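You operate a simulated robot arm through the tools that you are given. There is no shell and no other tool.

You run a simulated robot arm. Do the job below in one go: nothing can be reset, and whatever is moved stays where it is left.

## Task
Get the rub tester ready with the blue pad holder, its pad damped on the green pump head.
Fine: damp its pad first, then stand the holder in the opening of the tester's arm, then set the brass knob weight in its pan; zero the counter; no rub yet; leave the other holder and weight.

The check looks at the end state, three seconds after you hand in, the way a careful person would. Anything else that was tipped, shoved, dropped, spilled or broken makes it a failure.

## Robot
A 6-joint arm with a two-finger gripper, fixed in place. Base frame: the origin is at the foot of the arm, x ahead of it, y to its left, z up. Units: m, degrees, N and s.
Its first joint turns from -166.0 to 166.0 degrees. Payload 2.45 kg.
Tool frame: the origin (TCP) lies between the finger pads and is the grasp point; the fingertips stand 0.02 m ahead of it; z points along the fingers, y is the line along which they close. Largest opening 0.14 m; the body of the gripper starts 0.168 m behind the TCP.
Orientation is told as [roll, pitch, yaw] about the base's x, y, z axes, in that order, counted from this pose: with the fingers straight down and closing along the base's y, the tool's x points along the base's -x, its y along +y and its z along -z.

## Interface
- The arm moves only by the tool step_arm. Its argument "targets" is a list of rows, each an object (a shift or turn left out is 0, a gripper value left out holds the last) with "slide": the shift along the tool's x, y, z in m, a list of three; "angular": the turn, a rotation vector about the tool's x, y, z in degrees, a list of three; "jaw": the gripper command, from -1 (shut) to 1 (fully open), values between in proportion. In form: [{"slide": [dx, dy, dz], "angular": [wx, wy, wz], "jaw": jaw}, ...]. A call has 1 to 20 rows; each row shifts and turns the commanded pose from where the row before left it, along the tool's axes as they then stand. Each row takes 0.2 s and may step no farther than 0.05 m and 8.6 degrees from the row before; otherwise, or with a gripper value out of range, the whole call is refused. A pose out of reach is approached as far as the arm can. The call stops where the force on the tool passes 90 N (or 10 N more than at its start, if that is more) or the arm is blocked; 0.2 s more then pass. Each finger travels about 0.045 m/s and halts on what it meets, pressing with about 38 N; the grip force reading is that of the motor and also rises with nothing between the fingers. The clock runs only during rows and for 0.2 s after the last one: add rows that do not move to give the fingers time. The reply holds the time, the measured pose of the TCP, the force on the tool along the base axes, the opening and the grip force, in the units named above and with some noise, with the torque about the TCP (base axes, N m) and any sound that the robot's microphone picked up.
- Cameras (640 x 400 px; columns grow to the right, rows downward): "scene" is fixed at [0.3983, 0.6593, 1.6205]; the picture's right is [-0.83, -0.56, 0.00], its down [-0.49, 0.72, -0.50] and it looks along [0.28, -0.41, -0.87] (base axes); focal length 319 px, centre (320, 200). "wrist" rides on the gripper at [0.078, 0.011, -0.209] in the tool frame; the picture's right is [-0.14, 0.99, 0.00], its down [-0.92, -0.13, -0.37] and it looks along [-0.37, -0.05, 0.93] (tool axes); focal length 280 px, centre (320, 200). There is no depth. A picture from a camera that has moved, and an enlarged one, comes with that camera's place and axes in the base frame and with its lens. The place of the scene camera against the robot may be out by one fixed shift of up to 0.018 m in any direction.
- capture(camera): a new picture of that camera. The clock stands still meanwhile.
- zoom(camera, box): a new picture of the part [left, top, right, bottom] of that camera's present view, enlarged. The clock stands still meanwhile.
- hand_in(): hands the job in; it is judged then, once.

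Nothing tells you positions but the pictures and the camera data. Unless the task says otherwise, let go and move clear before handing in.

The tools are called after "Call:" by a JSON object that holds its "method" and its "body". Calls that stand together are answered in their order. step_arm: Moves the arm, as the interface text tells. Its arguments: {"type":"object","properties":{"targets":{"type":"array","items":{"type":"object","properties":{"slide":{"type":"array","items":{"type":"number"}},"angular":{"type":"array","items":{"type":"number"}},"jaw":{"type":"number"}}}}},"required":["targets"]} The other tools are called the same way: capture (camera) takes a picture; zoom (camera, box) takes an enlarged picture of a part of a camera's view; hand_in () hands the job in.

At the start:

```text
time_s: 0.0
ee_pos: [0.4617, 0.4089, 1.1956]
tcp_rot: [0.0, 0.0, 0.0]
wrist_force: [-0.1, -0.4, 0.7]
torque: [0.01, -0.02, 0.01]
gripper_width: 0.14
gripper_force: 0.1
```

scene: 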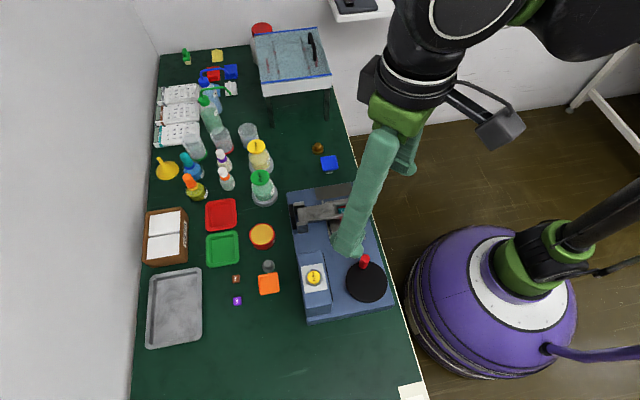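
wrist: 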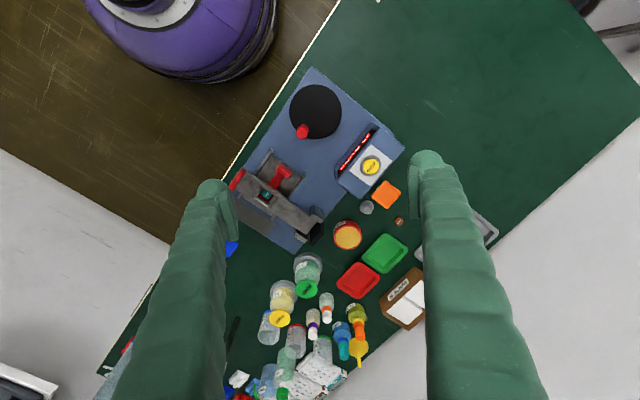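

I see a green table with a blue rub tester, several bottles and pump jars, trays, an orange and a blue block-like holder. I'll look closer before moving.

Call:
{"method": "zoom", "body": {"camera": "scene", "box": [270, 130, 430, 330]}}

Call:
{"method": "zoom", "body": {"camera": "scene", "box": [140, 80, 300, 200]}}

Call:
{"method": "zoom", "body": {"camera": "scene", "box": [180, 180, 320, 310]}}

Call:
{"method": "zoom", "body": {"camera": "wrist", "box": [220, 60, 420, 260]}}

Call:
{"method": "zoom", "body": {"camera": "wrist", "box": [220, 220, 420, 400]}}

```text
2.00 times, centred on (350, 230) of scene
camera zoom: at [0.3983, 0.6593, 1.6205], right [-0.83, -0.56, 0.0], down [-0.49, 0.72, -0.5], along [0.28, -0.41, -0.87], focal length 638 px, centre (260, 140)
```

zoom: 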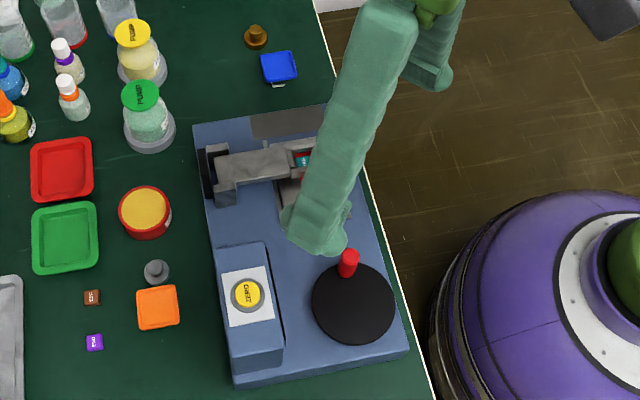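

```text
3.33 times, centred on (220, 140) of scene
camera zoom: at [0.3983, 0.6593, 1.6205], right [-0.83, -0.56, 0.0], down [-0.49, 0.72, -0.5], along [0.28, -0.41, -0.87], focal length 1063 px, centre (653, 400)
```

zoom: 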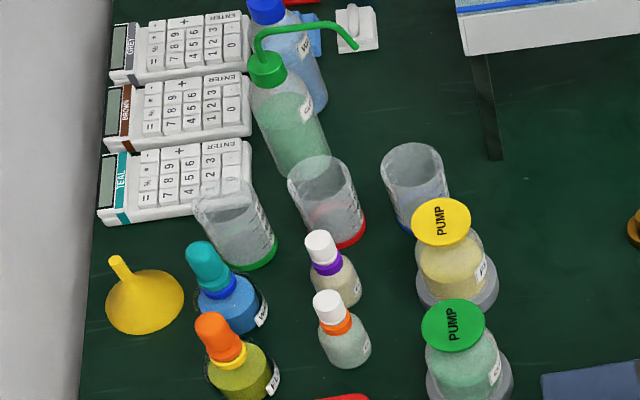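

```text
3.08 times, centred on (250, 245) of scene
camera zoom: at [0.3983, 0.6593, 1.6205], right [-0.83, -0.56, 0.0], down [-0.49, 0.72, -0.5], along [0.28, -0.41, -0.87], focal length 981 px, centre (535, 62)
```

zoom: 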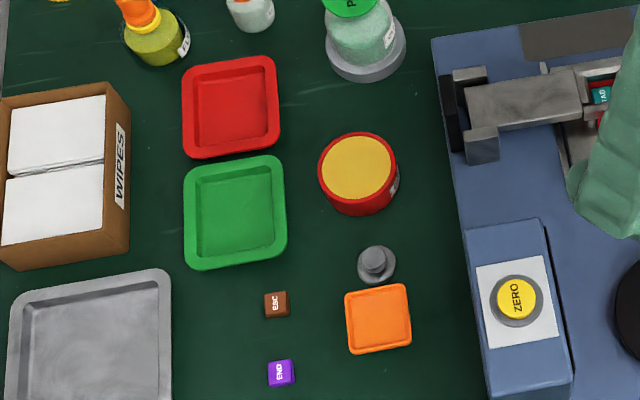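

```text
2.00 times, centred on (320, 160) of wrist
camera zoom: at [0.3847, 0.4199, 1.4053], right [0.14, 0.99, 0.0], down [0.92, -0.13, 0.37], along [0.37, -0.05, -0.93], focal length 561 px, centre (320, 280)
```

zoom: 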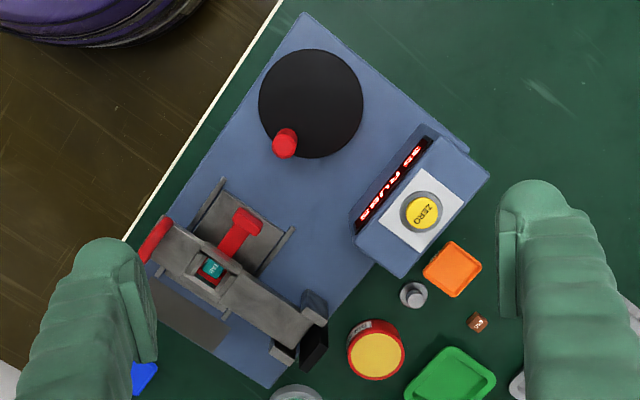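

```text
2.22 times, centred on (320, 310) of wrist
camera zoom: at [0.3847, 0.4199, 1.4053], right [0.14, 0.99, 0.0], down [0.92, -0.13, 0.37], along [0.37, -0.05, -0.93], focal length 623 px, centre (320, -44)
```

zoom: 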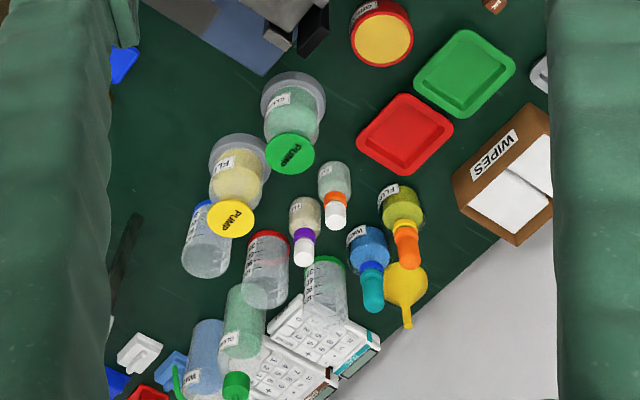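

The blue holder looks to be at about (0.73, 0.12) with the brass knob just beyond it at about (0.80, 0.08), on a table near z 0.75. I'll hover high over them to look with the wrist camera.

Call:
{"method": "step_arm", "body": {"targets": [{"slide": [-0.0258, -0.0279, 0.0235]}, {"slide": [-0.0258, -0.0279, 0.0235]}, {"slide": [-0.0258, -0.0279, 0.0235]}, {"slide": [-0.0258, -0.0279, 0.0235]}, {"slide": [-0.0258, -0.0279, 0.0235]}, {"slide": [-0.0258, -0.0279, 0.0235]}, {"slide": [-0.0258, -0.0279, 0.0235]}, {"slide": [-0.0258, -0.0279, 0.0235]}, {"slide": [-0.0258, -0.0279, 0.0235]}, {"slide": [-0.0258, -0.0279, 0.0235]}, {}]}}

Call:
{"method": "capture", "body": {"camera": "wrist"}}

Call:
{"method": "capture", "body": {"camera": "scene"}}

```text
time_s: 2.4
ee_pos: [0.7201, 0.1292, 0.9612]
tcp_rot: [0.0, 0.0, -0.1]
wrist_force: [-0.4, 0.2, 0.2]
torque: [-0.03, 0.01, 0.03]
gripper_width: 0.1399
gripper_force: 0.0
```

```text
taken
camera wrist: at [0.6434, 0.1408, 1.1695], right [0.14, 0.99, 0.0], down [0.92, -0.13, 0.37], along [0.37, -0.05, -0.93], focal length 280 px, centre (320, 200)
```

wrist: 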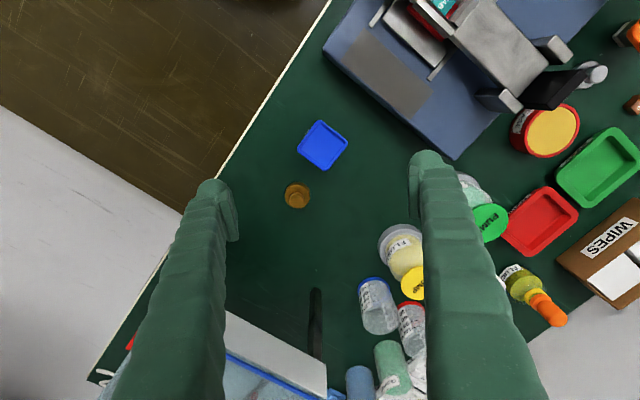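

```text
taken
```

scene: 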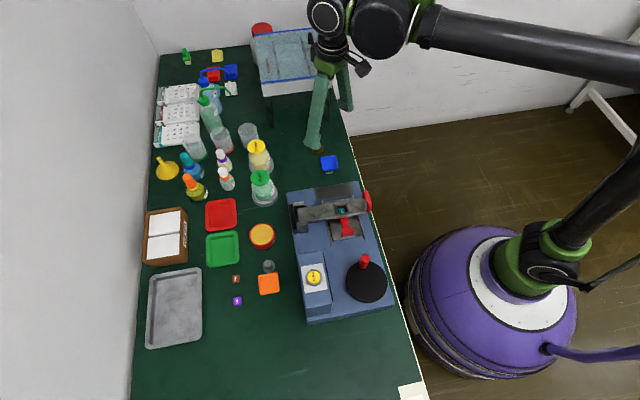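

Call:
{"method": "zoom", "body": {"camera": "wrist", "box": [260, 100, 380, 220]}}

Call:
{"method": "zoom", "body": {"camera": "scene", "box": [280, 170, 400, 330]}}

Call:
{"method": "zoom", "body": {"camera": "scene", "box": [285, 180, 385, 250]}}

Call:
{"method": "zoom", "body": {"camera": "scene", "box": [290, 130, 360, 180]}}

Call:
{"method": "zoom", "body": {"camera": "wrist", "box": [330, 0, 640, 200]}}

```text
3.33 times, centred on (320, 160) of wrist
camera zoom: at [0.6434, 0.1408, 1.1695], right [0.14, 0.99, 0.0], down [0.92, -0.13, 0.37], along [0.37, -0.05, -0.93], focal length 935 px, centre (320, 333)
```

zoom: 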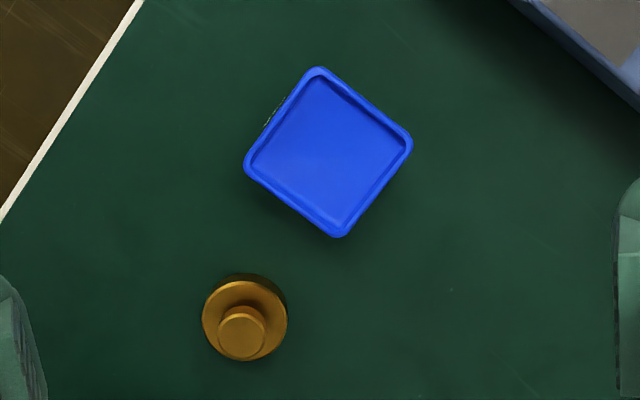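

```text
2.50 times, centred on (340, 250) of scene
camera zoom: at [0.3983, 0.6593, 1.6205], right [-0.83, -0.56, 0.0], down [-0.49, 0.72, -0.5], along [0.28, -0.41, -0.87], focal length 797 px, centre (270, 75)
```

zoom: 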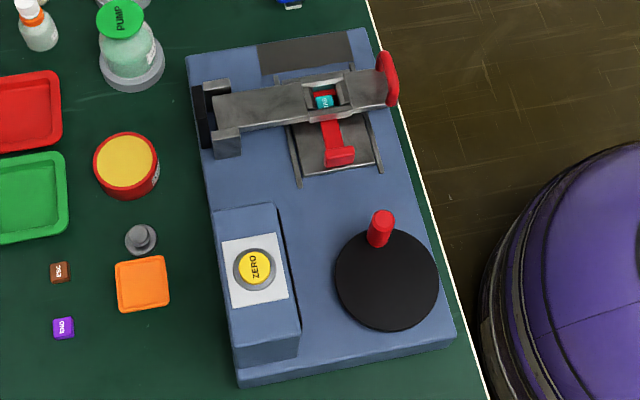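

```text
5.71 times, centred on (335, 215) of scene
camera zoom: at [0.3983, 0.6593, 1.6205], right [-0.83, -0.56, 0.0], down [-0.49, 0.72, -0.5], along [0.28, -0.41, -0.87], focal length 1822 px, centre (234, 114)
```

zoom: 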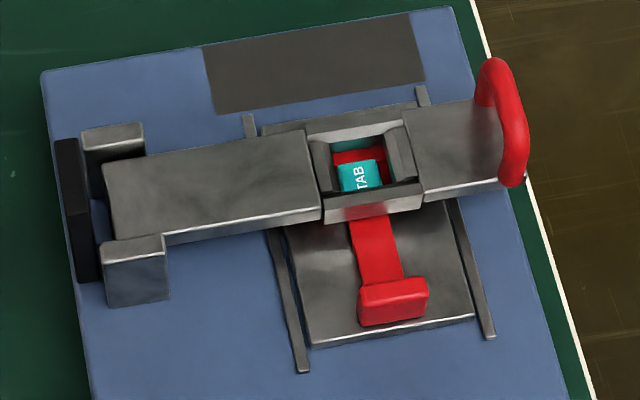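

```text
8.00 times, centred on (325, 155) of scene
camera zoom: at [0.3983, 0.6593, 1.6205], right [-0.83, -0.56, 0.0], down [-0.49, 0.72, -0.5], along [0.28, -0.41, -0.87], focal length 2551 px, centre (280, 560)
```

zoom: 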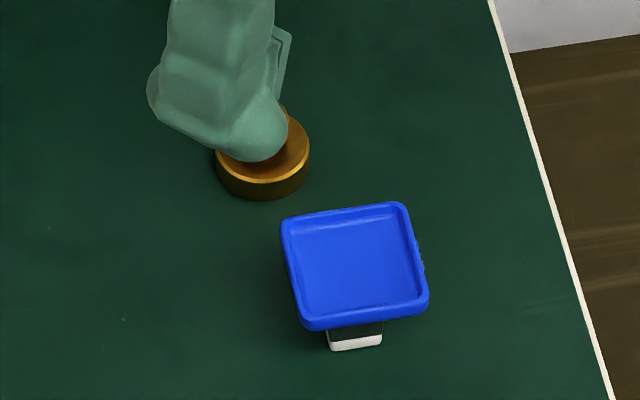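

```text
2.00 times, centred on (485, 100) of wrist
camera zoom: at [0.6434, 0.1408, 1.1695], right [0.14, 0.99, 0.0], down [0.92, -0.13, 0.37], along [0.37, -0.05, -0.93], focal length 561 px, centre (-10, 400)
```

zoom: 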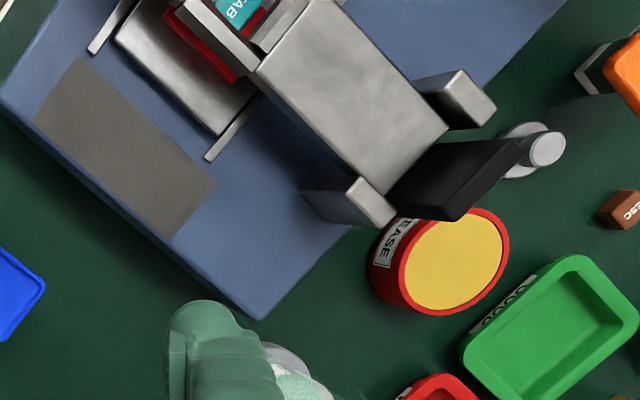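

The blue holder is a square pan on a dark stem with a white pad, turned about 45° like the table and tester; brass knob weight sits ~9 cm beyond it. I'll turn the tool to yaw 45°, narrow the jaws to about 8 cm (so the far finger misses the brass), and look again.

Call:
{"method": "step_arm", "body": {"targets": [{"angular": [0, 0, -7.5], "jaw": 0.15}, {"angular": [0, 0, -7.5]}, {"angular": [0, 0, -7.5]}, {"angular": [0, 0, -7.5]}, {"angular": [0, 0, -7.5]}, {"angular": [0, 0, -7.5]}, {"slide": [-0.0009, 0.0073, 0.03]}, {}, {}]}}

Call:
{"method": "capture", "body": {"camera": "wrist"}}

Call:
{"method": "zoom", "body": {"camera": "wrist", "box": [260, 100, 380, 220]}}

```text
time_s: 4.4
ee_pos: [0.7155, 0.1355, 0.9304]
tcp_rot: [0.0, 0.0, 45.0]
wrist_force: [-0.5, -0.2, -0.1]
torque: [0.0, -0.01, 0.01]
gripper_width: 0.0804
gripper_force: 0.1
```

```text
taken
camera wrist: at [0.6532, 0.0878, 1.1397], right [-0.6, 0.8, 0.0], down [0.74, 0.56, 0.37], along [0.29, 0.22, -0.93], focal length 280 px, centre (320, 200)
```

wrist: 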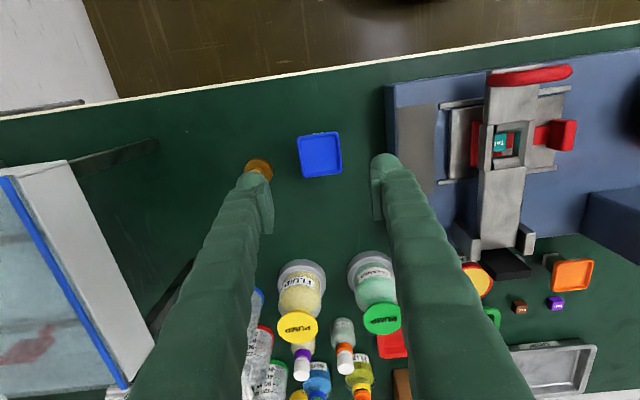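

```text
3.33 times, centred on (320, 160) of wrist
camera zoom: at [0.6532, 0.0878, 1.1397], right [-0.6, 0.8, 0.0], down [0.74, 0.56, 0.37], along [0.29, 0.22, -0.93], focal length 935 px, centre (320, 333)
```

zoom: 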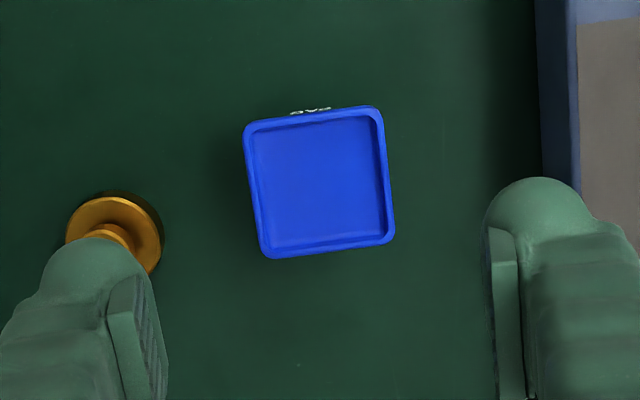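

The holder's pan centre comes out at (0.716, 0.135), top near z 0.787, about 49 mm square, table about z 0.748. Before grasping I'll hover over the tester to measure the arm opening.

Call:
{"method": "step_arm", "body": {"targets": [{"slide": [0, 0, -0.03]}, {"slide": [0, 0.041, -0.01]}, {"slide": [0, 0.041, -0.01]}, {"slide": [0, 0.041, -0.01]}, {"slide": [0, 0.041, -0.01]}, {"slide": [0, 0.041, 0]}, {}, {}]}}

Call:
{"method": "capture", "body": {"camera": "wrist"}}

Call:
{"method": "zoom", "body": {"camera": "wrist", "box": [260, 120, 380, 240]}}

Call:
{"method": "zoom", "body": {"camera": "wrist", "box": [200, 80, 440, 280]}}

```text
time_s: 6.2
ee_pos: [0.5705, 0.2812, 1.0007]
tcp_rot: [0.1, 0.0, 45.0]
wrist_force: [0.8, -0.2, -0.5]
torque: [0.01, 0.01, 0.0]
gripper_width: 0.0806
gripper_force: 0.1
```

```text
taken
camera wrist: at [0.5072, 0.2334, 1.2098], right [-0.6, 0.8, 0.0], down [0.74, 0.56, 0.37], along [0.29, 0.22, -0.93], focal length 280 px, centre (320, 200)
```

wrist: 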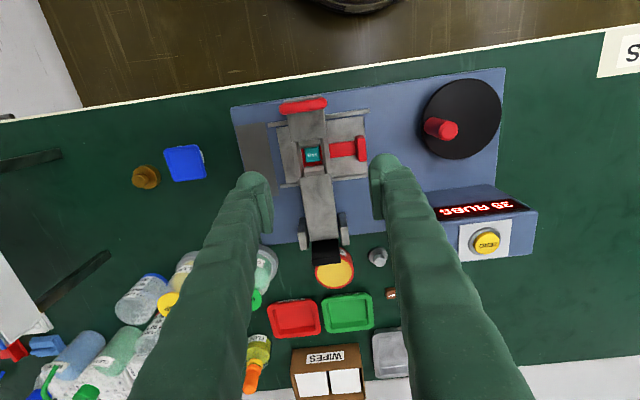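

```text
3.33 times, centred on (320, 180) of wrist
camera zoom: at [0.5072, 0.2334, 1.2098], right [-0.6, 0.8, 0.0], down [0.74, 0.56, 0.37], along [0.29, 0.22, -0.93], focal length 935 px, centre (320, 267)
```

zoom: 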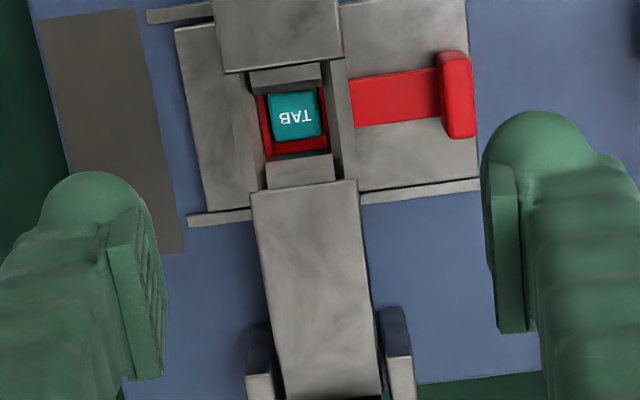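

```text
2.00 times, centred on (320, 180) of wrist
camera zoom: at [0.5072, 0.2334, 1.2098], right [-0.6, 0.8, 0.0], down [0.74, 0.56, 0.37], along [0.29, 0.22, -0.93], focal length 561 px, centre (320, 240)
```

zoom: 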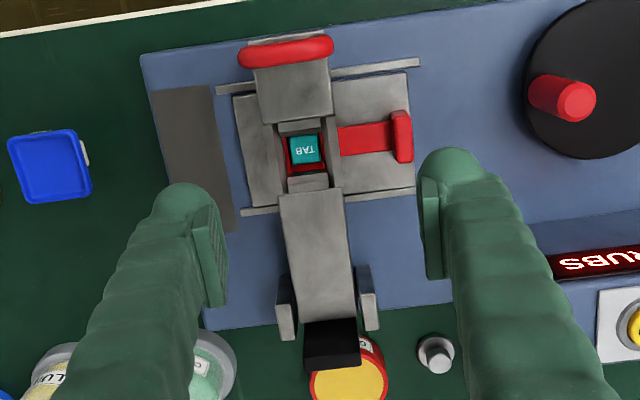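

The opening shows the TAB key beneath, and guide blocks fore and aft. I'll take two laterally shifted, closer views to triangulate its centre and height.

Call:
{"method": "step_arm", "body": {"targets": [{"slide": [0, 0.04, 0.02]}, {"slide": [0, 0.01, 0.03]}, {}, {}]}}

Call:
{"method": "zoom", "body": {"camera": "wrist", "box": [200, 80, 440, 280]}}

Call:
{"method": "zoom", "body": {"camera": "wrist", "box": [220, 100, 340, 200]}}

Call:
{"method": "step_arm", "body": {"targets": [{"slide": [0, -0.04, 0]}, {"slide": [0, -0.04, 0]}, {"slide": [0, -0.02, 0]}, {}, {}]}}

Call:
{"method": "zoom", "body": {"camera": "wrist", "box": [200, 80, 440, 280]}}

Call:
{"method": "zoom", "body": {"camera": "wrist", "box": [280, 100, 400, 200]}}

```text
time_s: 7.2
ee_pos: [0.5361, 0.3152, 0.9502]
tcp_rot: [0.0, 0.0, 45.1]
wrist_force: [0.9, -0.4, -0.4]
torque: [0.02, 0.01, 0.0]
gripper_width: 0.0804
gripper_force: 0.1
```

```text
2.00 times, centred on (320, 180) of wrist
camera zoom: at [0.4733, 0.2685, 1.16], right [-0.6, 0.8, 0.0], down [0.74, 0.56, 0.37], along [0.29, 0.22, -0.93], focal length 561 px, centre (320, 240)
```

zoom: 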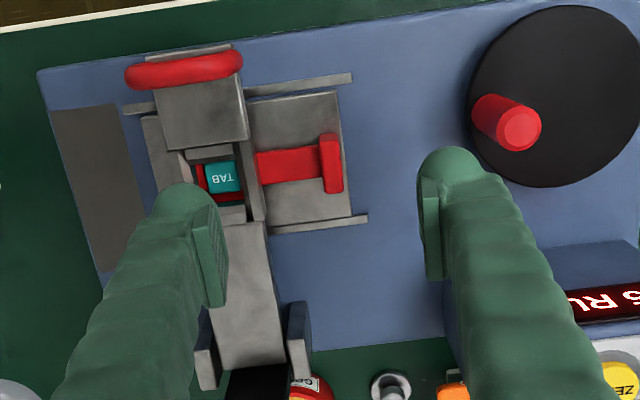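

```text
4.00 times, centred on (280, 150) of wrist
camera zoom: at [0.4733, 0.2685, 1.16], right [-0.6, 0.8, 0.0], down [0.74, 0.56, 0.37], along [0.29, 0.22, -0.93], focal length 1122 px, centre (480, 400)
```

zoom: 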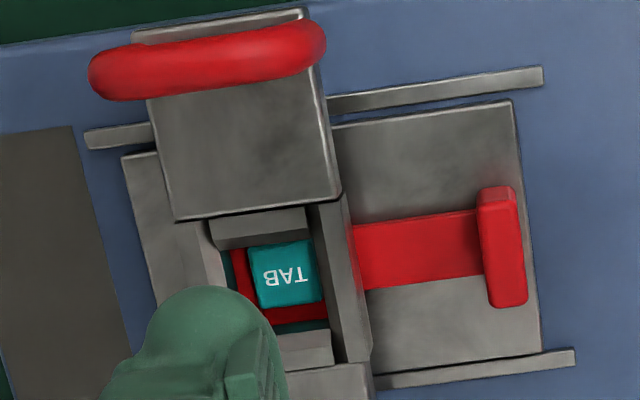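

```text
time_s: 8.4
ee_pos: [0.608, 0.2457, 0.9524]
tcp_rot: [0.0, 0.0, 45.1]
wrist_force: [-0.4, 0.4, 0.0]
torque: [0.02, -0.01, -0.02]
gripper_width: 0.0805
gripper_force: 0.0
```

```text
2.00 times, centred on (320, 180) of wrist
camera zoom: at [0.5446, 0.1972, 1.1608], right [-0.6, 0.8, 0.0], down [0.74, 0.56, 0.37], along [0.29, 0.22, -0.93], focal length 561 px, centre (320, 240)
```

zoom: 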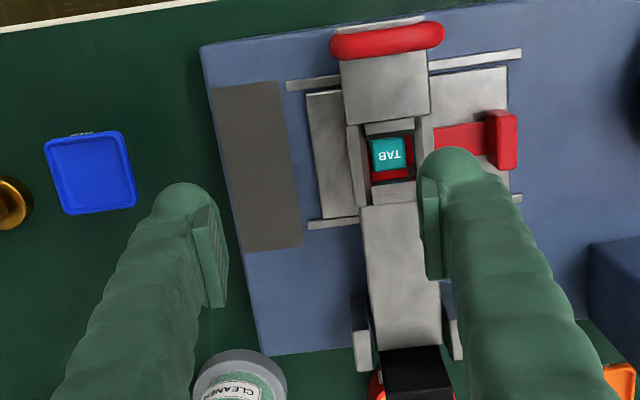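

```text
4.00 times, centred on (340, 150) of wrist
camera zoom: at [0.5446, 0.1972, 1.1608], right [-0.6, 0.8, 0.0], down [0.74, 0.56, 0.37], along [0.29, 0.22, -0.93], focal length 1122 px, centre (240, 400)
```

zoom: 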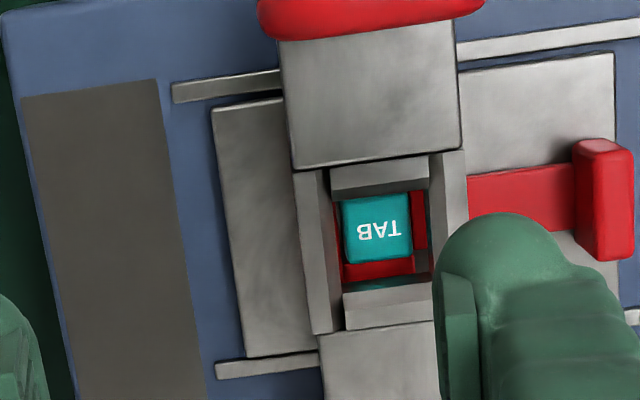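

The opening centre works out to about (0.580, 0.2765), the arm's top near z 0.849 and the key's top near 0.831; all aligned at 45°. Next I'll hover over the green pump jar to measure its head.

Call:
{"method": "step_arm", "body": {"targets": [{"slide": [0, 0, -0.04]}, {"slide": [-0.0348, -0.0195, -0.002]}, {"slide": [-0.0348, -0.0195, -0.002]}, {"slide": [-0.0348, -0.0195, -0.002]}, {"slide": [-0.0348, -0.0195, -0.002]}, {"slide": [-0.0348, -0.0195, -0.002]}, {}, {}]}}

Call:
{"method": "capture", "body": {"camera": "wrist"}}

Call:
{"method": "zoom", "body": {"camera": "wrist", "box": [240, 100, 400, 240]}}

Call:
{"method": "step_arm", "body": {"targets": [{"slide": [0, 0.04, 0]}, {"slide": [0, 0.02, 0]}, {}, {}]}}

Call:
{"method": "zoom", "body": {"camera": "wrist", "box": [240, 100, 400, 240]}}

Call:
{"method": "capture", "body": {"camera": "wrist"}}

```text
time_s: 10.2
ee_pos: [0.7975, 0.2998, 1.0016]
tcp_rot: [-0.1, 0.1, 45.0]
wrist_force: [0.3, 0.1, -0.8]
torque: [-0.02, -0.01, -0.02]
gripper_width: 0.0804
gripper_force: 0.0
```

```text
taken
camera wrist: at [0.7352, 0.2513, 1.2098], right [-0.6, 0.8, 0.0], down [0.74, 0.56, 0.37], along [0.29, 0.22, -0.93], focal length 280 px, centre (320, 200)
```

wrist: 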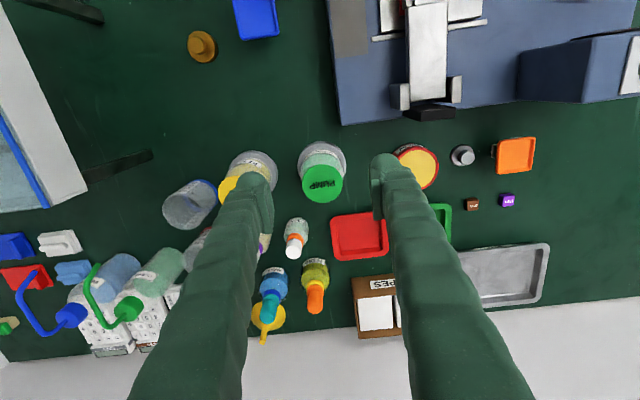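

```text
2.86 times, centred on (320, 170) of wrist
camera zoom: at [0.7352, 0.2513, 1.2098], right [-0.6, 0.8, 0.0], down [0.74, 0.56, 0.37], along [0.29, 0.22, -0.93], focal length 801 px, centre (320, 286)
```

zoom: 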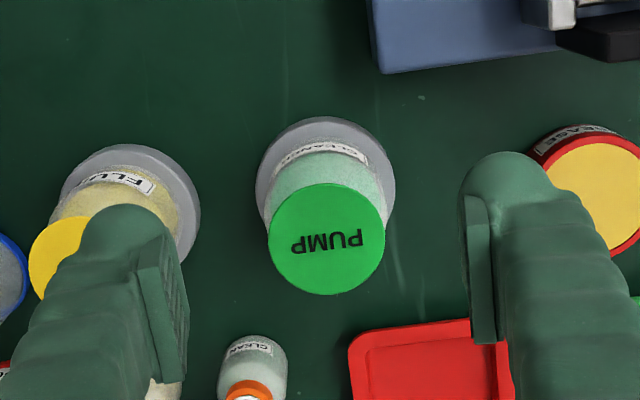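

```text
time_s: 11.2
ee_pos: [0.7559, 0.3419, 1.0005]
tcp_rot: [0.1, 0.0, 45.0]
wrist_force: [-0.6, 0.1, -0.3]
torque: [-0.03, -0.02, 0.01]
gripper_width: 0.0802
gripper_force: 0.1
```

```text
2.86 times, centred on (320, 170) of wrist
camera zoom: at [0.6925, 0.2938, 1.21], right [-0.6, 0.8, 0.0], down [0.74, 0.56, 0.37], along [0.29, 0.22, -0.93], focal length 801 px, centre (320, 286)
```

zoom: 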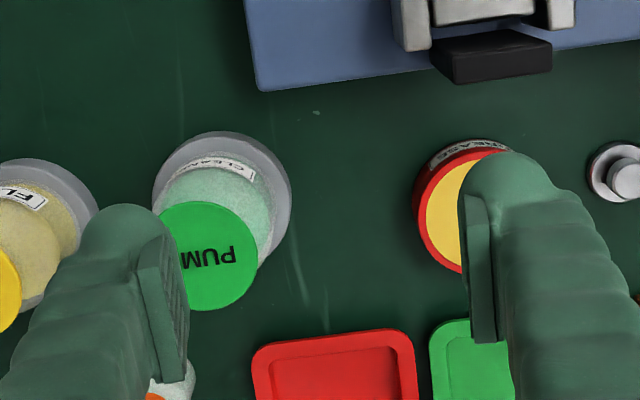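

```text
taken
camera wrist: at [0.6925, 0.2938, 1.21], right [-0.6, 0.8, 0.0], down [0.74, 0.56, 0.37], along [0.29, 0.22, -0.93], focal length 280 px, centre (320, 200)
```

wrist: 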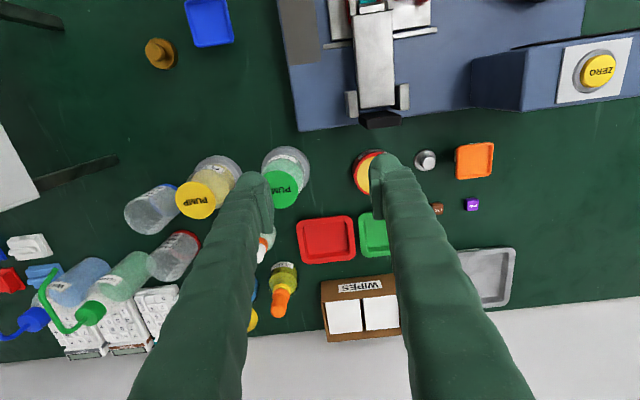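

The green pump head is clear in both views; one more enlargement to fix its edge in the present view.

Call:
{"method": "zoom", "body": {"camera": "wrist", "box": [250, 140, 330, 220]}}

```text
5.00 times, centred on (290, 180) of wrist
camera zoom: at [0.6925, 0.2938, 1.21], right [-0.6, 0.8, 0.0], down [0.74, 0.56, 0.37], along [0.29, 0.22, -0.93], focal length 1402 px, centre (470, 300)
```

zoom: 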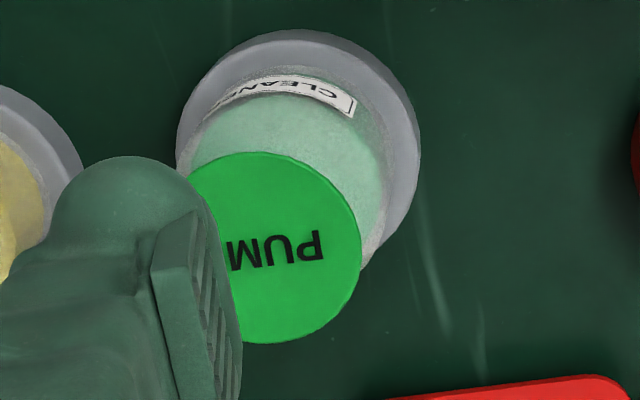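

The green pump head centre is about (0.826, 0.325) with its top near z 0.856. Now I go back over the blue holder and come down part-way to check alignment.

Call:
{"method": "step_arm", "body": {"targets": [{"slide": [0.035, -0.0236, 0]}, {"slide": [0.035, -0.0236, 0]}, {"slide": [0.035, -0.0236, 0]}, {"slide": [0.035, -0.0236, 0]}, {"slide": [0.035, -0.0236, 0]}, {"slide": [0, 0, 0.045]}, {"slide": [0, 0, 0.045]}, {"slide": [0, 0, 0.03]}, {}, {}]}}

Call:
{"method": "zoom", "body": {"camera": "wrist", "box": [230, 100, 410, 240]}}

Call:
{"method": "zoom", "body": {"camera": "scene", "box": [290, 120, 370, 180]}}

```text
time_s: 13.4
ee_pos: [0.7151, 0.134, 0.8813]
tcp_rot: [-0.1, 0.1, 44.9]
wrist_force: [0.2, 0.9, 0.3]
torque: [0.02, -0.01, 0.0]
gripper_width: 0.0803
gripper_force: 0.1
```

```text
2.86 times, centred on (320, 170) of wrist
camera zoom: at [0.6525, 0.0864, 1.0904], right [-0.6, 0.8, 0.0], down [0.74, 0.56, 0.37], along [0.29, 0.22, -0.93], focal length 801 px, centre (320, 286)
```

zoom: 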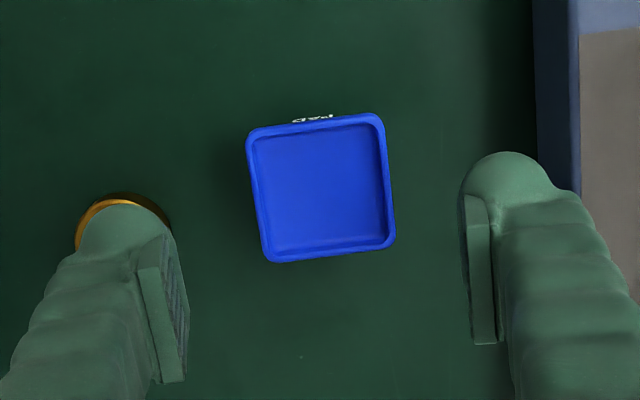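

```text
6.67 times, centred on (330, 150) of scene
camera zoom: at [0.3983, 0.6593, 1.6205], right [-0.83, -0.56, 0.0], down [-0.49, 0.72, -0.5], along [0.28, -0.41, -0.87], focal length 2126 px, centre (253, 533)
```

zoom: 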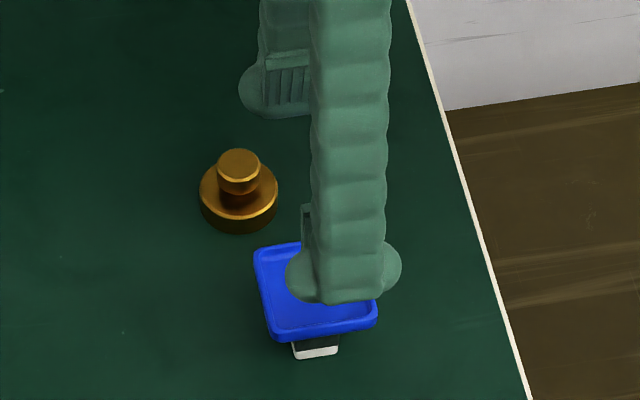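

Fingers straddle the pan with clearance on both sides. Descending and closing on the pan rim.

Call:
{"method": "step_arm", "body": {"targets": [{"slide": [0, 0, 0.04]}, {"slide": [0, 0, 0.03]}, {"slide": [0, 0.0005, 0.018]}, {}, {}, {"jaw": -1}, {}, {}, {}, {}]}}

Call:
{"method": "zoom", "body": {"camera": "wrist", "box": [230, 100, 410, 240]}}

Call:
{"method": "zoom", "body": {"camera": "scene", "box": [290, 120, 370, 180]}}

```text
time_s: 15.6
ee_pos: [0.7144, 0.1361, 0.7927]
tcp_rot: [0.0, -0.1, 45.0]
wrist_force: [0.1, -0.8, -0.1]
torque: [-0.03, -0.01, 0.02]
gripper_width: 0.0497
gripper_force: 38.5
```

```text
2.86 times, centred on (320, 170) of wrist
camera zoom: at [0.6523, 0.0877, 1.002], right [-0.6, 0.8, 0.0], down [0.74, 0.56, 0.37], along [0.29, 0.22, -0.93], focal length 801 px, centre (320, 286)
```

zoom: 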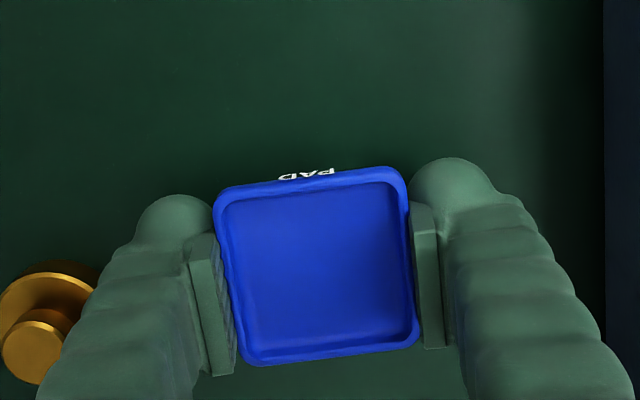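

```text
6.67 times, centred on (330, 150) of scene
camera zoom: at [0.3983, 0.6593, 1.6205], right [-0.83, -0.56, 0.0], down [-0.49, 0.72, -0.5], along [0.28, -0.41, -0.87], focal length 2126 px, centre (253, 533)
```

zoom: 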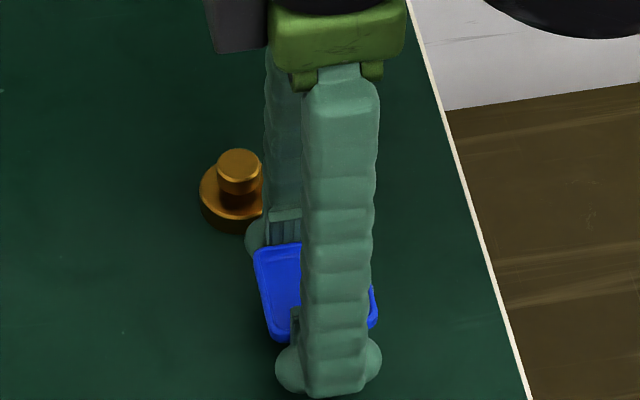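

The pan is gripped firmly at 49.7 mm. Lifting straight up and checking the underside from the scene camera.

Call:
{"method": "step_arm", "body": {"targets": [{"slide": [0, 0, -0.02]}, {"slide": [0, 0, -0.04]}, {"slide": [0, 0, -0.045]}, {"slide": [0, 0, -0.045]}, {"slide": [0, 0, -0.045]}, {}, {}]}}

Call:
{"method": "zoom", "body": {"camera": "wrist", "box": [230, 100, 410, 240]}}

Call:
{"method": "zoom", "body": {"camera": "scene", "box": [290, 100, 370, 180]}}

```text
time_s: 17.2
ee_pos: [0.7147, 0.1352, 0.9881]
tcp_rot: [0.1, 0.0, 45.0]
wrist_force: [-0.3, 0.3, -0.1]
torque: [-0.02, 0.0, 0.01]
gripper_width: 0.0499
gripper_force: 38.0
```

```text
2.86 times, centred on (320, 170) of wrist
camera zoom: at [0.6528, 0.0875, 1.1973], right [-0.6, 0.8, 0.0], down [0.74, 0.56, 0.37], along [0.29, 0.22, -0.93], focal length 801 px, centre (320, 286)
```

zoom: 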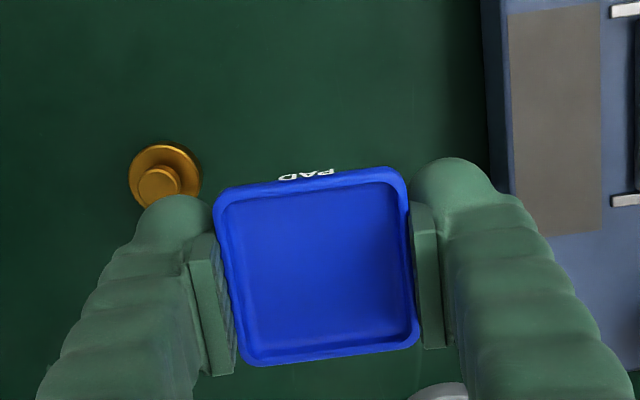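

```text
5.00 times, centred on (330, 140) of scene
camera zoom: at [0.3983, 0.6593, 1.6205], right [-0.83, -0.56, 0.0], down [-0.49, 0.72, -0.5], along [0.28, -0.41, -0.87], focal length 1594 px, centre (270, 500)
```

zoom: 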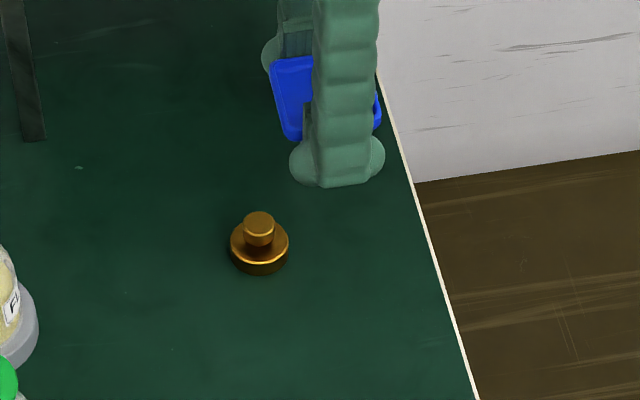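

The holder is held level. Carrying it over to the green pump head at a safe height.

Call:
{"method": "step_arm", "body": {"targets": [{"slide": [-0.0355, 0.0092, 0]}, {"slide": [-0.0355, 0.0092, 0]}, {"slide": [-0.0355, 0.0092, 0]}, {"slide": [-0.0355, 0.0092, 0]}, {"slide": [-0.0355, 0.0092, 0]}, {"slide": [-0.0353, 0.0093, 0]}, {}, {"slide": [0, 0, 0.03]}, {"slide": [0, 0, 0.03]}, {}, {}]}}

Call:
{"method": "capture", "body": {"camera": "wrist"}}

Call:
{"method": "zoom", "body": {"camera": "scene", "box": [210, 120, 310, 220]}}

```text
time_s: 19.6
ee_pos: [0.8268, 0.3238, 0.929]
tcp_rot: [0.0, 0.0, 45.0]
wrist_force: [-0.8, 0.0, -1.4]
torque: [0.0, 0.02, 0.0]
gripper_width: 0.0498
gripper_force: 37.8
```

```text
taken
camera wrist: at [0.7642, 0.2768, 1.1377], right [-0.6, 0.8, 0.0], down [0.74, 0.56, 0.37], along [0.29, 0.22, -0.93], focal length 280 px, centre (320, 200)
```

wrist: 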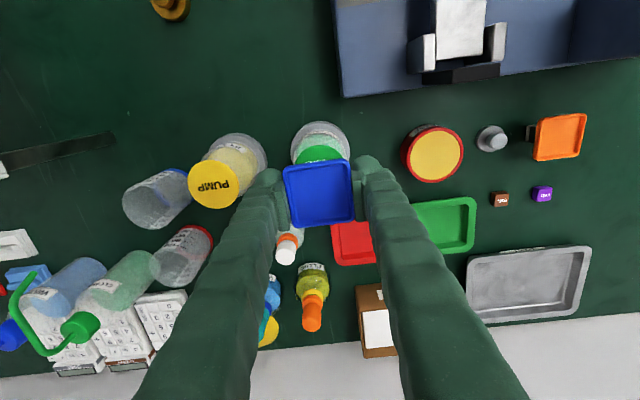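

```text
4.00 times, centred on (260, 170) of scene
camera zoom: at [0.3983, 0.6593, 1.6205], right [-0.83, -0.56, 0.0], down [-0.49, 0.72, -0.5], along [0.28, -0.41, -0.87], focal length 1276 px, centre (560, 320)
```

zoom: 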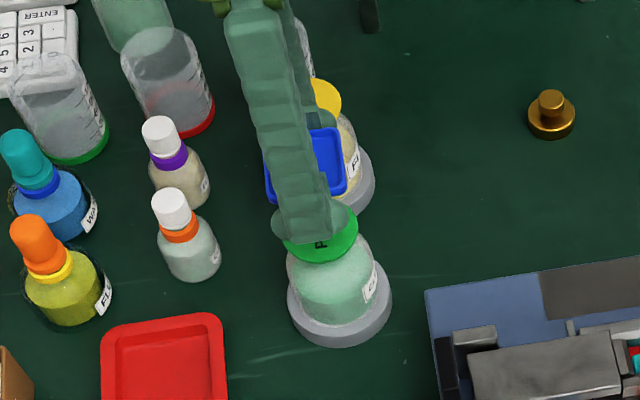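

The holder is over the green head. Approaching slowly to feel for contact.

Call:
{"method": "step_arm", "body": {"targets": [{"slide": [0, 0, 0.01]}, {"slide": [0, 0, 0.008]}, {"slide": [0, 0, 0.002]}, {}]}}

Call:
{"method": "step_arm", "body": {"targets": [{"slide": [0, 0, 0.002]}, {"slide": [0, 0, 0.002]}, {}]}}

```text
time_s: 20.6
ee_pos: [0.8263, 0.3244, 0.9089]
tcp_rot: [0.0, 0.0, 45.0]
wrist_force: [0.1, 0.1, -1.2]
torque: [0.01, 0.0, -0.02]
gripper_width: 0.0496
gripper_force: 38.2
```

```text
time_s: 21.4
ee_pos: [0.8267, 0.324, 0.9041]
tcp_rot: [0.0, -0.1, 45.0]
wrist_force: [-0.5, -0.7, -1.2]
torque: [-0.02, 0.02, 0.01]
gripper_width: 0.0498
gripper_force: 37.8
```

Call:
{"method": "step_arm", "body": {"targets": [{"slide": [0, 0, 0.002]}, {"slide": [0, 0, 0.001]}, {}]}}

Call:
{"method": "step_arm", "body": {"targets": [{"slide": [0, 0, 0.0015]}, {}]}}

```text
time_s: 22.2
ee_pos: [0.8265, 0.3256, 0.9016]
tcp_rot: [0.0, 0.0, 44.9]
wrist_force: [-0.8, 0.3, -0.5]
torque: [0.02, -0.02, 0.01]
gripper_width: 0.0496
gripper_force: 37.6
```

```text
time_s: 22.8
ee_pos: [0.8266, 0.3252, 0.8999]
tcp_rot: [-0.1, -0.1, 45.1]
wrist_force: [1.0, -0.2, -0.8]
torque: [0.01, -0.03, 0.04]
gripper_width: 0.0498
gripper_force: 38.2
```

No contact yet at TCP z 0.900; continuing down in small steps.

Call:
{"method": "step_arm", "body": {"targets": [{"slide": [0, 0, 0.0015]}, {"slide": [0, 0, 0.0015]}, {}]}}

Call:
{"method": "step_arm", "body": {"targets": [{"slide": [0, 0, 0.0015]}, {}]}}

Call:
{"method": "zoom", "body": {"camera": "scene", "box": [240, 150, 300, 210]}}

```text
time_s: 23.6
ee_pos: [0.827, 0.3247, 0.8977]
tcp_rot: [-0.1, 0.0, 44.9]
wrist_force: [0.4, -0.5, -1.1]
torque: [-0.03, 0.0, -0.01]
gripper_width: 0.0499
gripper_force: 38.0
```

```text
time_s: 24.2
ee_pos: [0.826, 0.3246, 0.8953]
tcp_rot: [-0.1, 0.0, 45.1]
wrist_force: [0.7, 0.9, -0.3]
torque: [0.05, -0.02, 0.0]
gripper_width: 0.0496
gripper_force: 37.3
```

```text
6.67 times, centred on (270, 180) of scene
camera zoom: at [0.3983, 0.6593, 1.6205], right [-0.83, -0.56, 0.0], down [-0.49, 0.72, -0.5], along [0.28, -0.41, -0.87], focal length 2126 px, centre (653, 333)
```

zoom: 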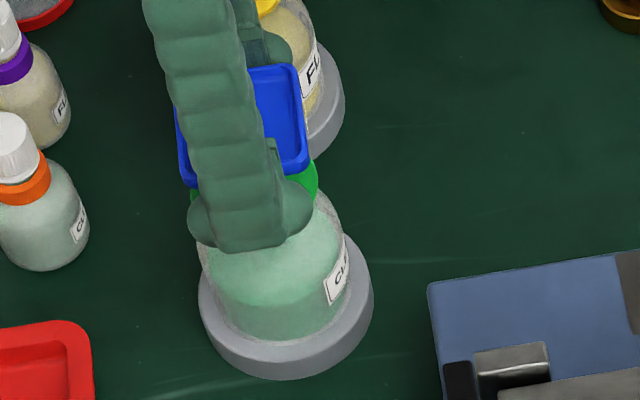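

Call:
{"method": "step_arm", "body": {"targets": [{"slide": [0, 0, 0.0015]}, {}]}}

Call:
{"method": "step_arm", "body": {"targets": [{"slide": [0, 0, 0.0015]}, {}]}}

Call:
{"method": "step_arm", "body": {"targets": [{"slide": [0, 0, 0.0015]}, {}]}}

```text
time_s: 24.8
ee_pos: [0.8269, 0.3245, 0.8932]
tcp_rot: [0.0, 0.0, 44.9]
wrist_force: [0.9, -0.2, 0.4]
torque: [0.02, -0.05, 0.0]
gripper_width: 0.0498
gripper_force: 37.9
```

```text
time_s: 25.4
ee_pos: [0.8266, 0.3244, 0.8932]
tcp_rot: [0.1, -0.1, 45.1]
wrist_force: [0.5, -0.3, 0.0]
torque: [0.02, 0.08, 0.01]
gripper_width: 0.0498
gripper_force: 37.9
```

```text
time_s: 26.0
ee_pos: [0.8282, 0.3251, 0.8911]
tcp_rot: [0.0, 0.0, 45.0]
wrist_force: [-0.8, 0.1, 0.7]
torque: [0.06, 0.06, -0.01]
gripper_width: 0.0497
gripper_force: 37.7
```

The vertical force is beginning to creep up, suggesting light contact; continuing in small steps.

Call:
{"method": "step_arm", "body": {"targets": [{"slide": [0, 0, 0.0015]}, {}]}}

Call:
{"method": "step_arm", "body": {"targets": [{"slide": [0, 0, 0.0015]}, {}]}}

Call:
{"method": "step_arm", "body": {"targets": [{"slide": [0, 0, 0.0015]}, {}]}}

Call:
{"method": "zoom", "body": {"camera": "scene", "box": [240, 150, 300, 210]}}

Call:
{"method": "zoom", "body": {"camera": "wrist", "box": [230, 100, 410, 240]}}

```text
time_s: 26.6
ee_pos: [0.8272, 0.3247, 0.889]
tcp_rot: [0.0, 0.0, 45.1]
wrist_force: [2.1, 1.8, 9.4]
torque: [0.04, 0.0, 0.02]
gripper_width: 0.05
gripper_force: 37.7
```

```text
time_s: 27.2
ee_pos: [0.8262, 0.3234, 0.8883]
tcp_rot: [0.0, 0.0, 45.0]
wrist_force: [3.2, 1.8, 22.3]
torque: [0.07, -0.09, 0.02]
gripper_width: 0.0497
gripper_force: 38.0
```

```text
time_s: 27.8
ee_pos: [0.8258, 0.3247, 0.8887]
tcp_rot: [0.0, 0.0, 44.9]
wrist_force: [4.5, 2.6, 33.0]
torque: [0.08, -0.15, 0.01]
gripper_width: 0.0495
gripper_force: 37.6
```

```text
6.67 times, centred on (270, 180) of scene
camera zoom: at [0.3983, 0.6593, 1.6205], right [-0.83, -0.56, 0.0], down [-0.49, 0.72, -0.5], along [0.28, -0.41, -0.87], focal length 2126 px, centre (653, 333)
```

zoom: 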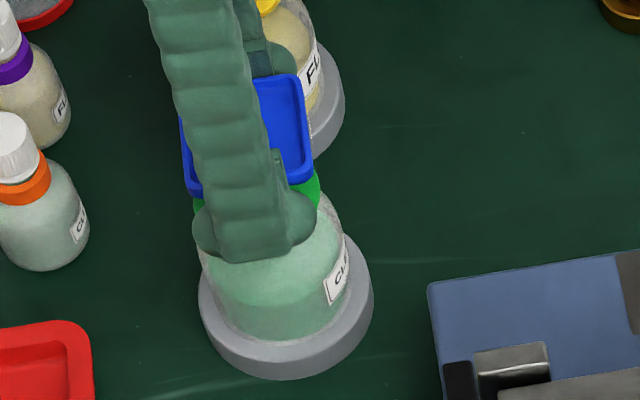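

```text
2.86 times, centred on (320, 170) of wrist
camera zoom: at [0.7636, 0.2766, 1.0964], right [-0.6, 0.8, 0.0], down [0.74, 0.56, 0.37], along [0.29, 0.22, -0.93], focal length 801 px, centre (320, 286)
```

zoom: 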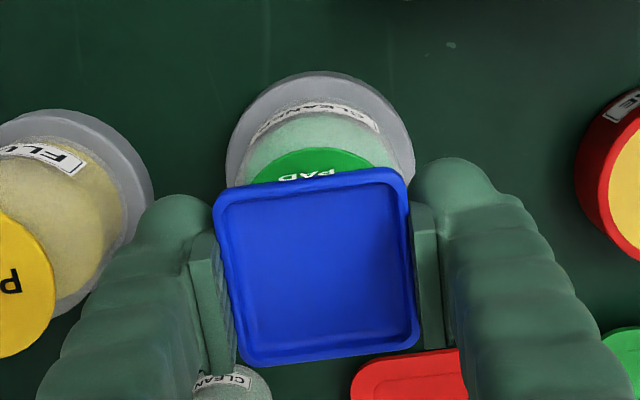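

The pump head has travelled about 6 mm and bottomed out at 33 N; the holder hasn't slipped in the grip. Lifting off and checking.

Call:
{"method": "step_arm", "body": {"targets": [{"slide": [0, 0, -0.005]}, {"slide": [0, 0, -0.01]}, {"slide": [0, 0, -0.02]}, {"slide": [0, 0, -0.04]}, {"slide": [0, 0, -0.04]}, {}, {}]}}

Call:
{"method": "zoom", "body": {"camera": "scene", "box": [210, 120, 310, 220]}}

Call:
{"method": "zoom", "body": {"camera": "wrist", "box": [230, 100, 410, 240]}}

```text
time_s: 29.4
ee_pos: [0.8265, 0.3258, 1.0009]
tcp_rot: [-0.1, 0.0, 45.0]
wrist_force: [0.7, 0.1, -0.4]
torque: [0.0, -0.01, -0.03]
gripper_width: 0.0497
gripper_force: 38.7
```

```text
4.00 times, centred on (260, 170) of scene
camera zoom: at [0.3983, 0.6593, 1.6205], right [-0.83, -0.56, 0.0], down [-0.49, 0.72, -0.5], along [0.28, -0.41, -0.87], focal length 1276 px, centre (560, 320)
```

zoom: 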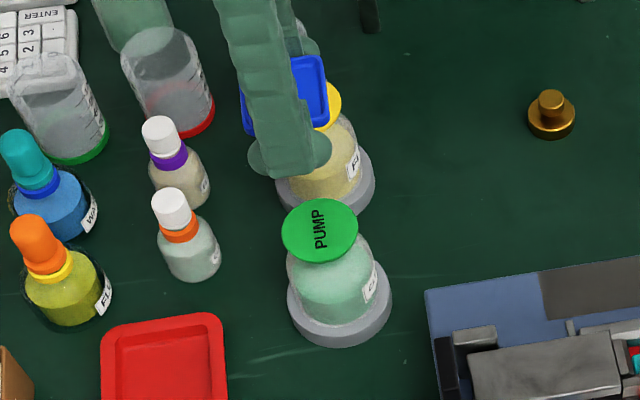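

```text
2.86 times, centred on (320, 170) of wrist
camera zoom: at [0.7635, 0.2772, 1.2104], right [-0.6, 0.8, 0.0], down [0.74, 0.56, 0.37], along [0.29, 0.22, -0.93], focal length 801 px, centre (320, 286)
```

zoom: 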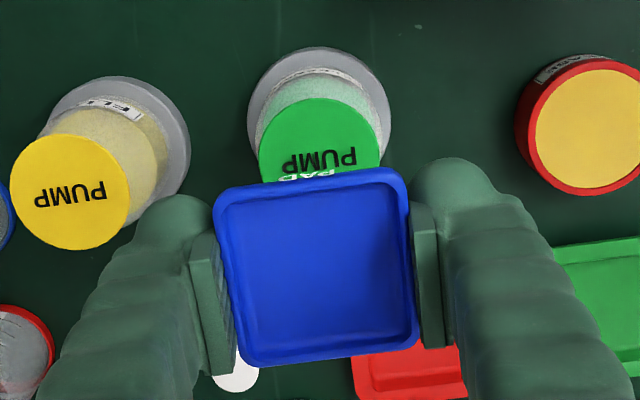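

The head sprang back and nothing else moved. I'll turn the wrist in place so the scene camera can see the pad's side, to confirm it's damp.

Call:
{"method": "step_arm", "body": {"targets": [{"angular": [0, 0, 8.4]}, {"angular": [0, 0, 8.4]}, {"angular": [0, 0, 8.4]}, {"angular": [0, 0, 8.4]}, {"angular": [0, 0, 8.4]}, {"angular": [0, 0, 8.4]}, {"angular": [0, 0, 8.4]}, {"angular": [0, 0, 8.4]}, {"angular": [0, 0, 8.4]}, {"angular": [0, 0, 8.4]}, {"angular": [0, 0, 8.4]}, {"angular": [0, 0, 8.4]}, {}]}}

Call:
{"method": "zoom", "body": {"camera": "scene", "box": [240, 110, 310, 180]}}

```text
time_s: 32.2
ee_pos: [0.8273, 0.325, 1.0024]
tcp_rot: [-0.2, 0.0, -55.9]
wrist_force: [0.1, -0.8, -2.1]
torque: [-0.01, 0.01, -0.01]
gripper_width: 0.0496
gripper_force: 37.9
```

```text
5.71 times, centred on (275, 145) of scene
camera zoom: at [0.3983, 0.6593, 1.6205], right [-0.83, -0.56, 0.0], down [-0.49, 0.72, -0.5], along [0.28, -0.41, -0.87], focal length 1822 px, centre (577, 514)
```

zoom: 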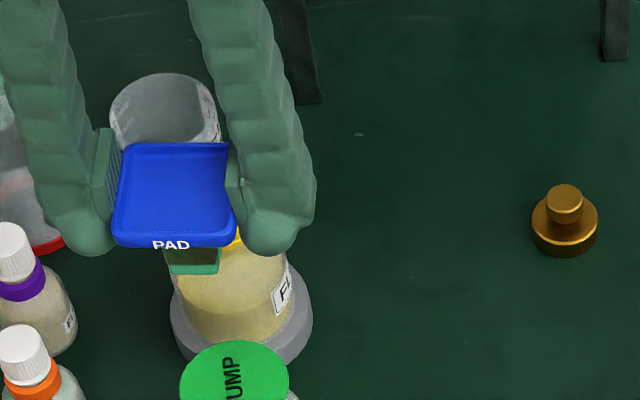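

The pad has turned green: it is damp with the green cleaner. Turning back to yaw 45° and carrying the holder over the tester's opening.

Call:
{"method": "step_arm", "body": {"targets": [{"angular": [0, 0, -8.4]}, {"angular": [0, 0, -8.4]}, {"angular": [0, 0, -8.4]}, {"angular": [0, 0, -8.4]}, {"angular": [0, 0, -8.4]}, {"angular": [0, 0, -8.4]}, {"angular": [0, 0, -8.4]}, {"angular": [0, 0, -8.4]}, {"angular": [0, 0, -8.4]}, {"angular": [0, 0, -8.4]}, {"angular": [0, 0, -8.4]}, {"angular": [0, 0, -8.4]}, {}]}}

Call:
{"method": "step_arm", "body": {"targets": [{"slide": [0.0348, 0.0234, 0]}, {"slide": [0.0348, 0.0234, 0]}, {"slide": [0.0348, 0.0234, 0]}, {"slide": [0.0348, 0.0234, 0]}, {"slide": [0.0348, 0.0234, 0]}, {"slide": [0.0347, 0.0233, 0]}, {}, {}]}}

Call:
{"method": "zoom", "body": {"camera": "wrist", "box": [220, 80, 420, 260]}}

Call:
{"method": "zoom", "body": {"camera": "scene", "box": [280, 150, 400, 250]}}

```text
time_s: 35.0
ee_pos: [0.8266, 0.3257, 1.0013]
tcp_rot: [-0.1, 0.0, 45.1]
wrist_force: [0.2, -0.2, -1.1]
torque: [0.04, -0.02, 0.02]
gripper_width: 0.0498
gripper_force: 37.6
```

```text
time_s: 36.8
ee_pos: [0.5788, 0.2778, 1.0021]
tcp_rot: [-0.1, 0.0, 45.0]
wrist_force: [-0.5, -0.4, -0.5]
torque: [0.01, 0.0, -0.02]
gripper_width: 0.0497
gripper_force: 37.8
```

```text
2.22 times, centred on (320, 170) of wrist
camera zoom: at [0.5173, 0.2296, 1.2107], right [-0.6, 0.8, 0.0], down [0.74, 0.56, 0.37], along [0.29, 0.22, -0.93], focal length 623 px, centre (320, 267)
```

zoom: 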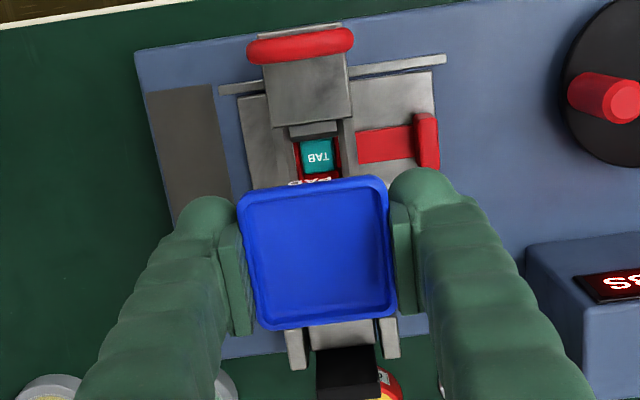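

```text
4.00 times, centred on (340, 200) of scene
camera zoom: at [0.3983, 0.6593, 1.6205], right [-0.83, -0.56, 0.0], down [-0.49, 0.72, -0.5], along [0.28, -0.41, -0.87], focal length 1276 px, centre (240, 200)
```

zoom: 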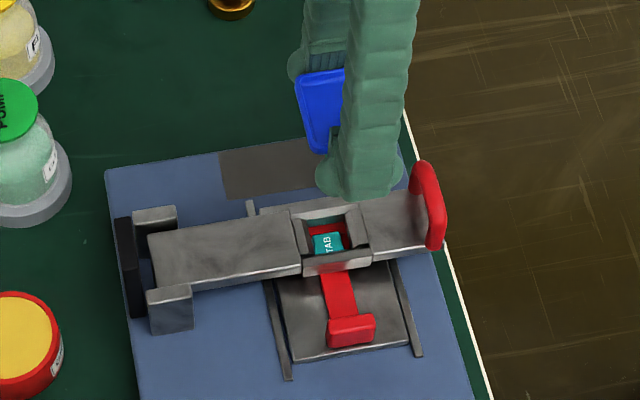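

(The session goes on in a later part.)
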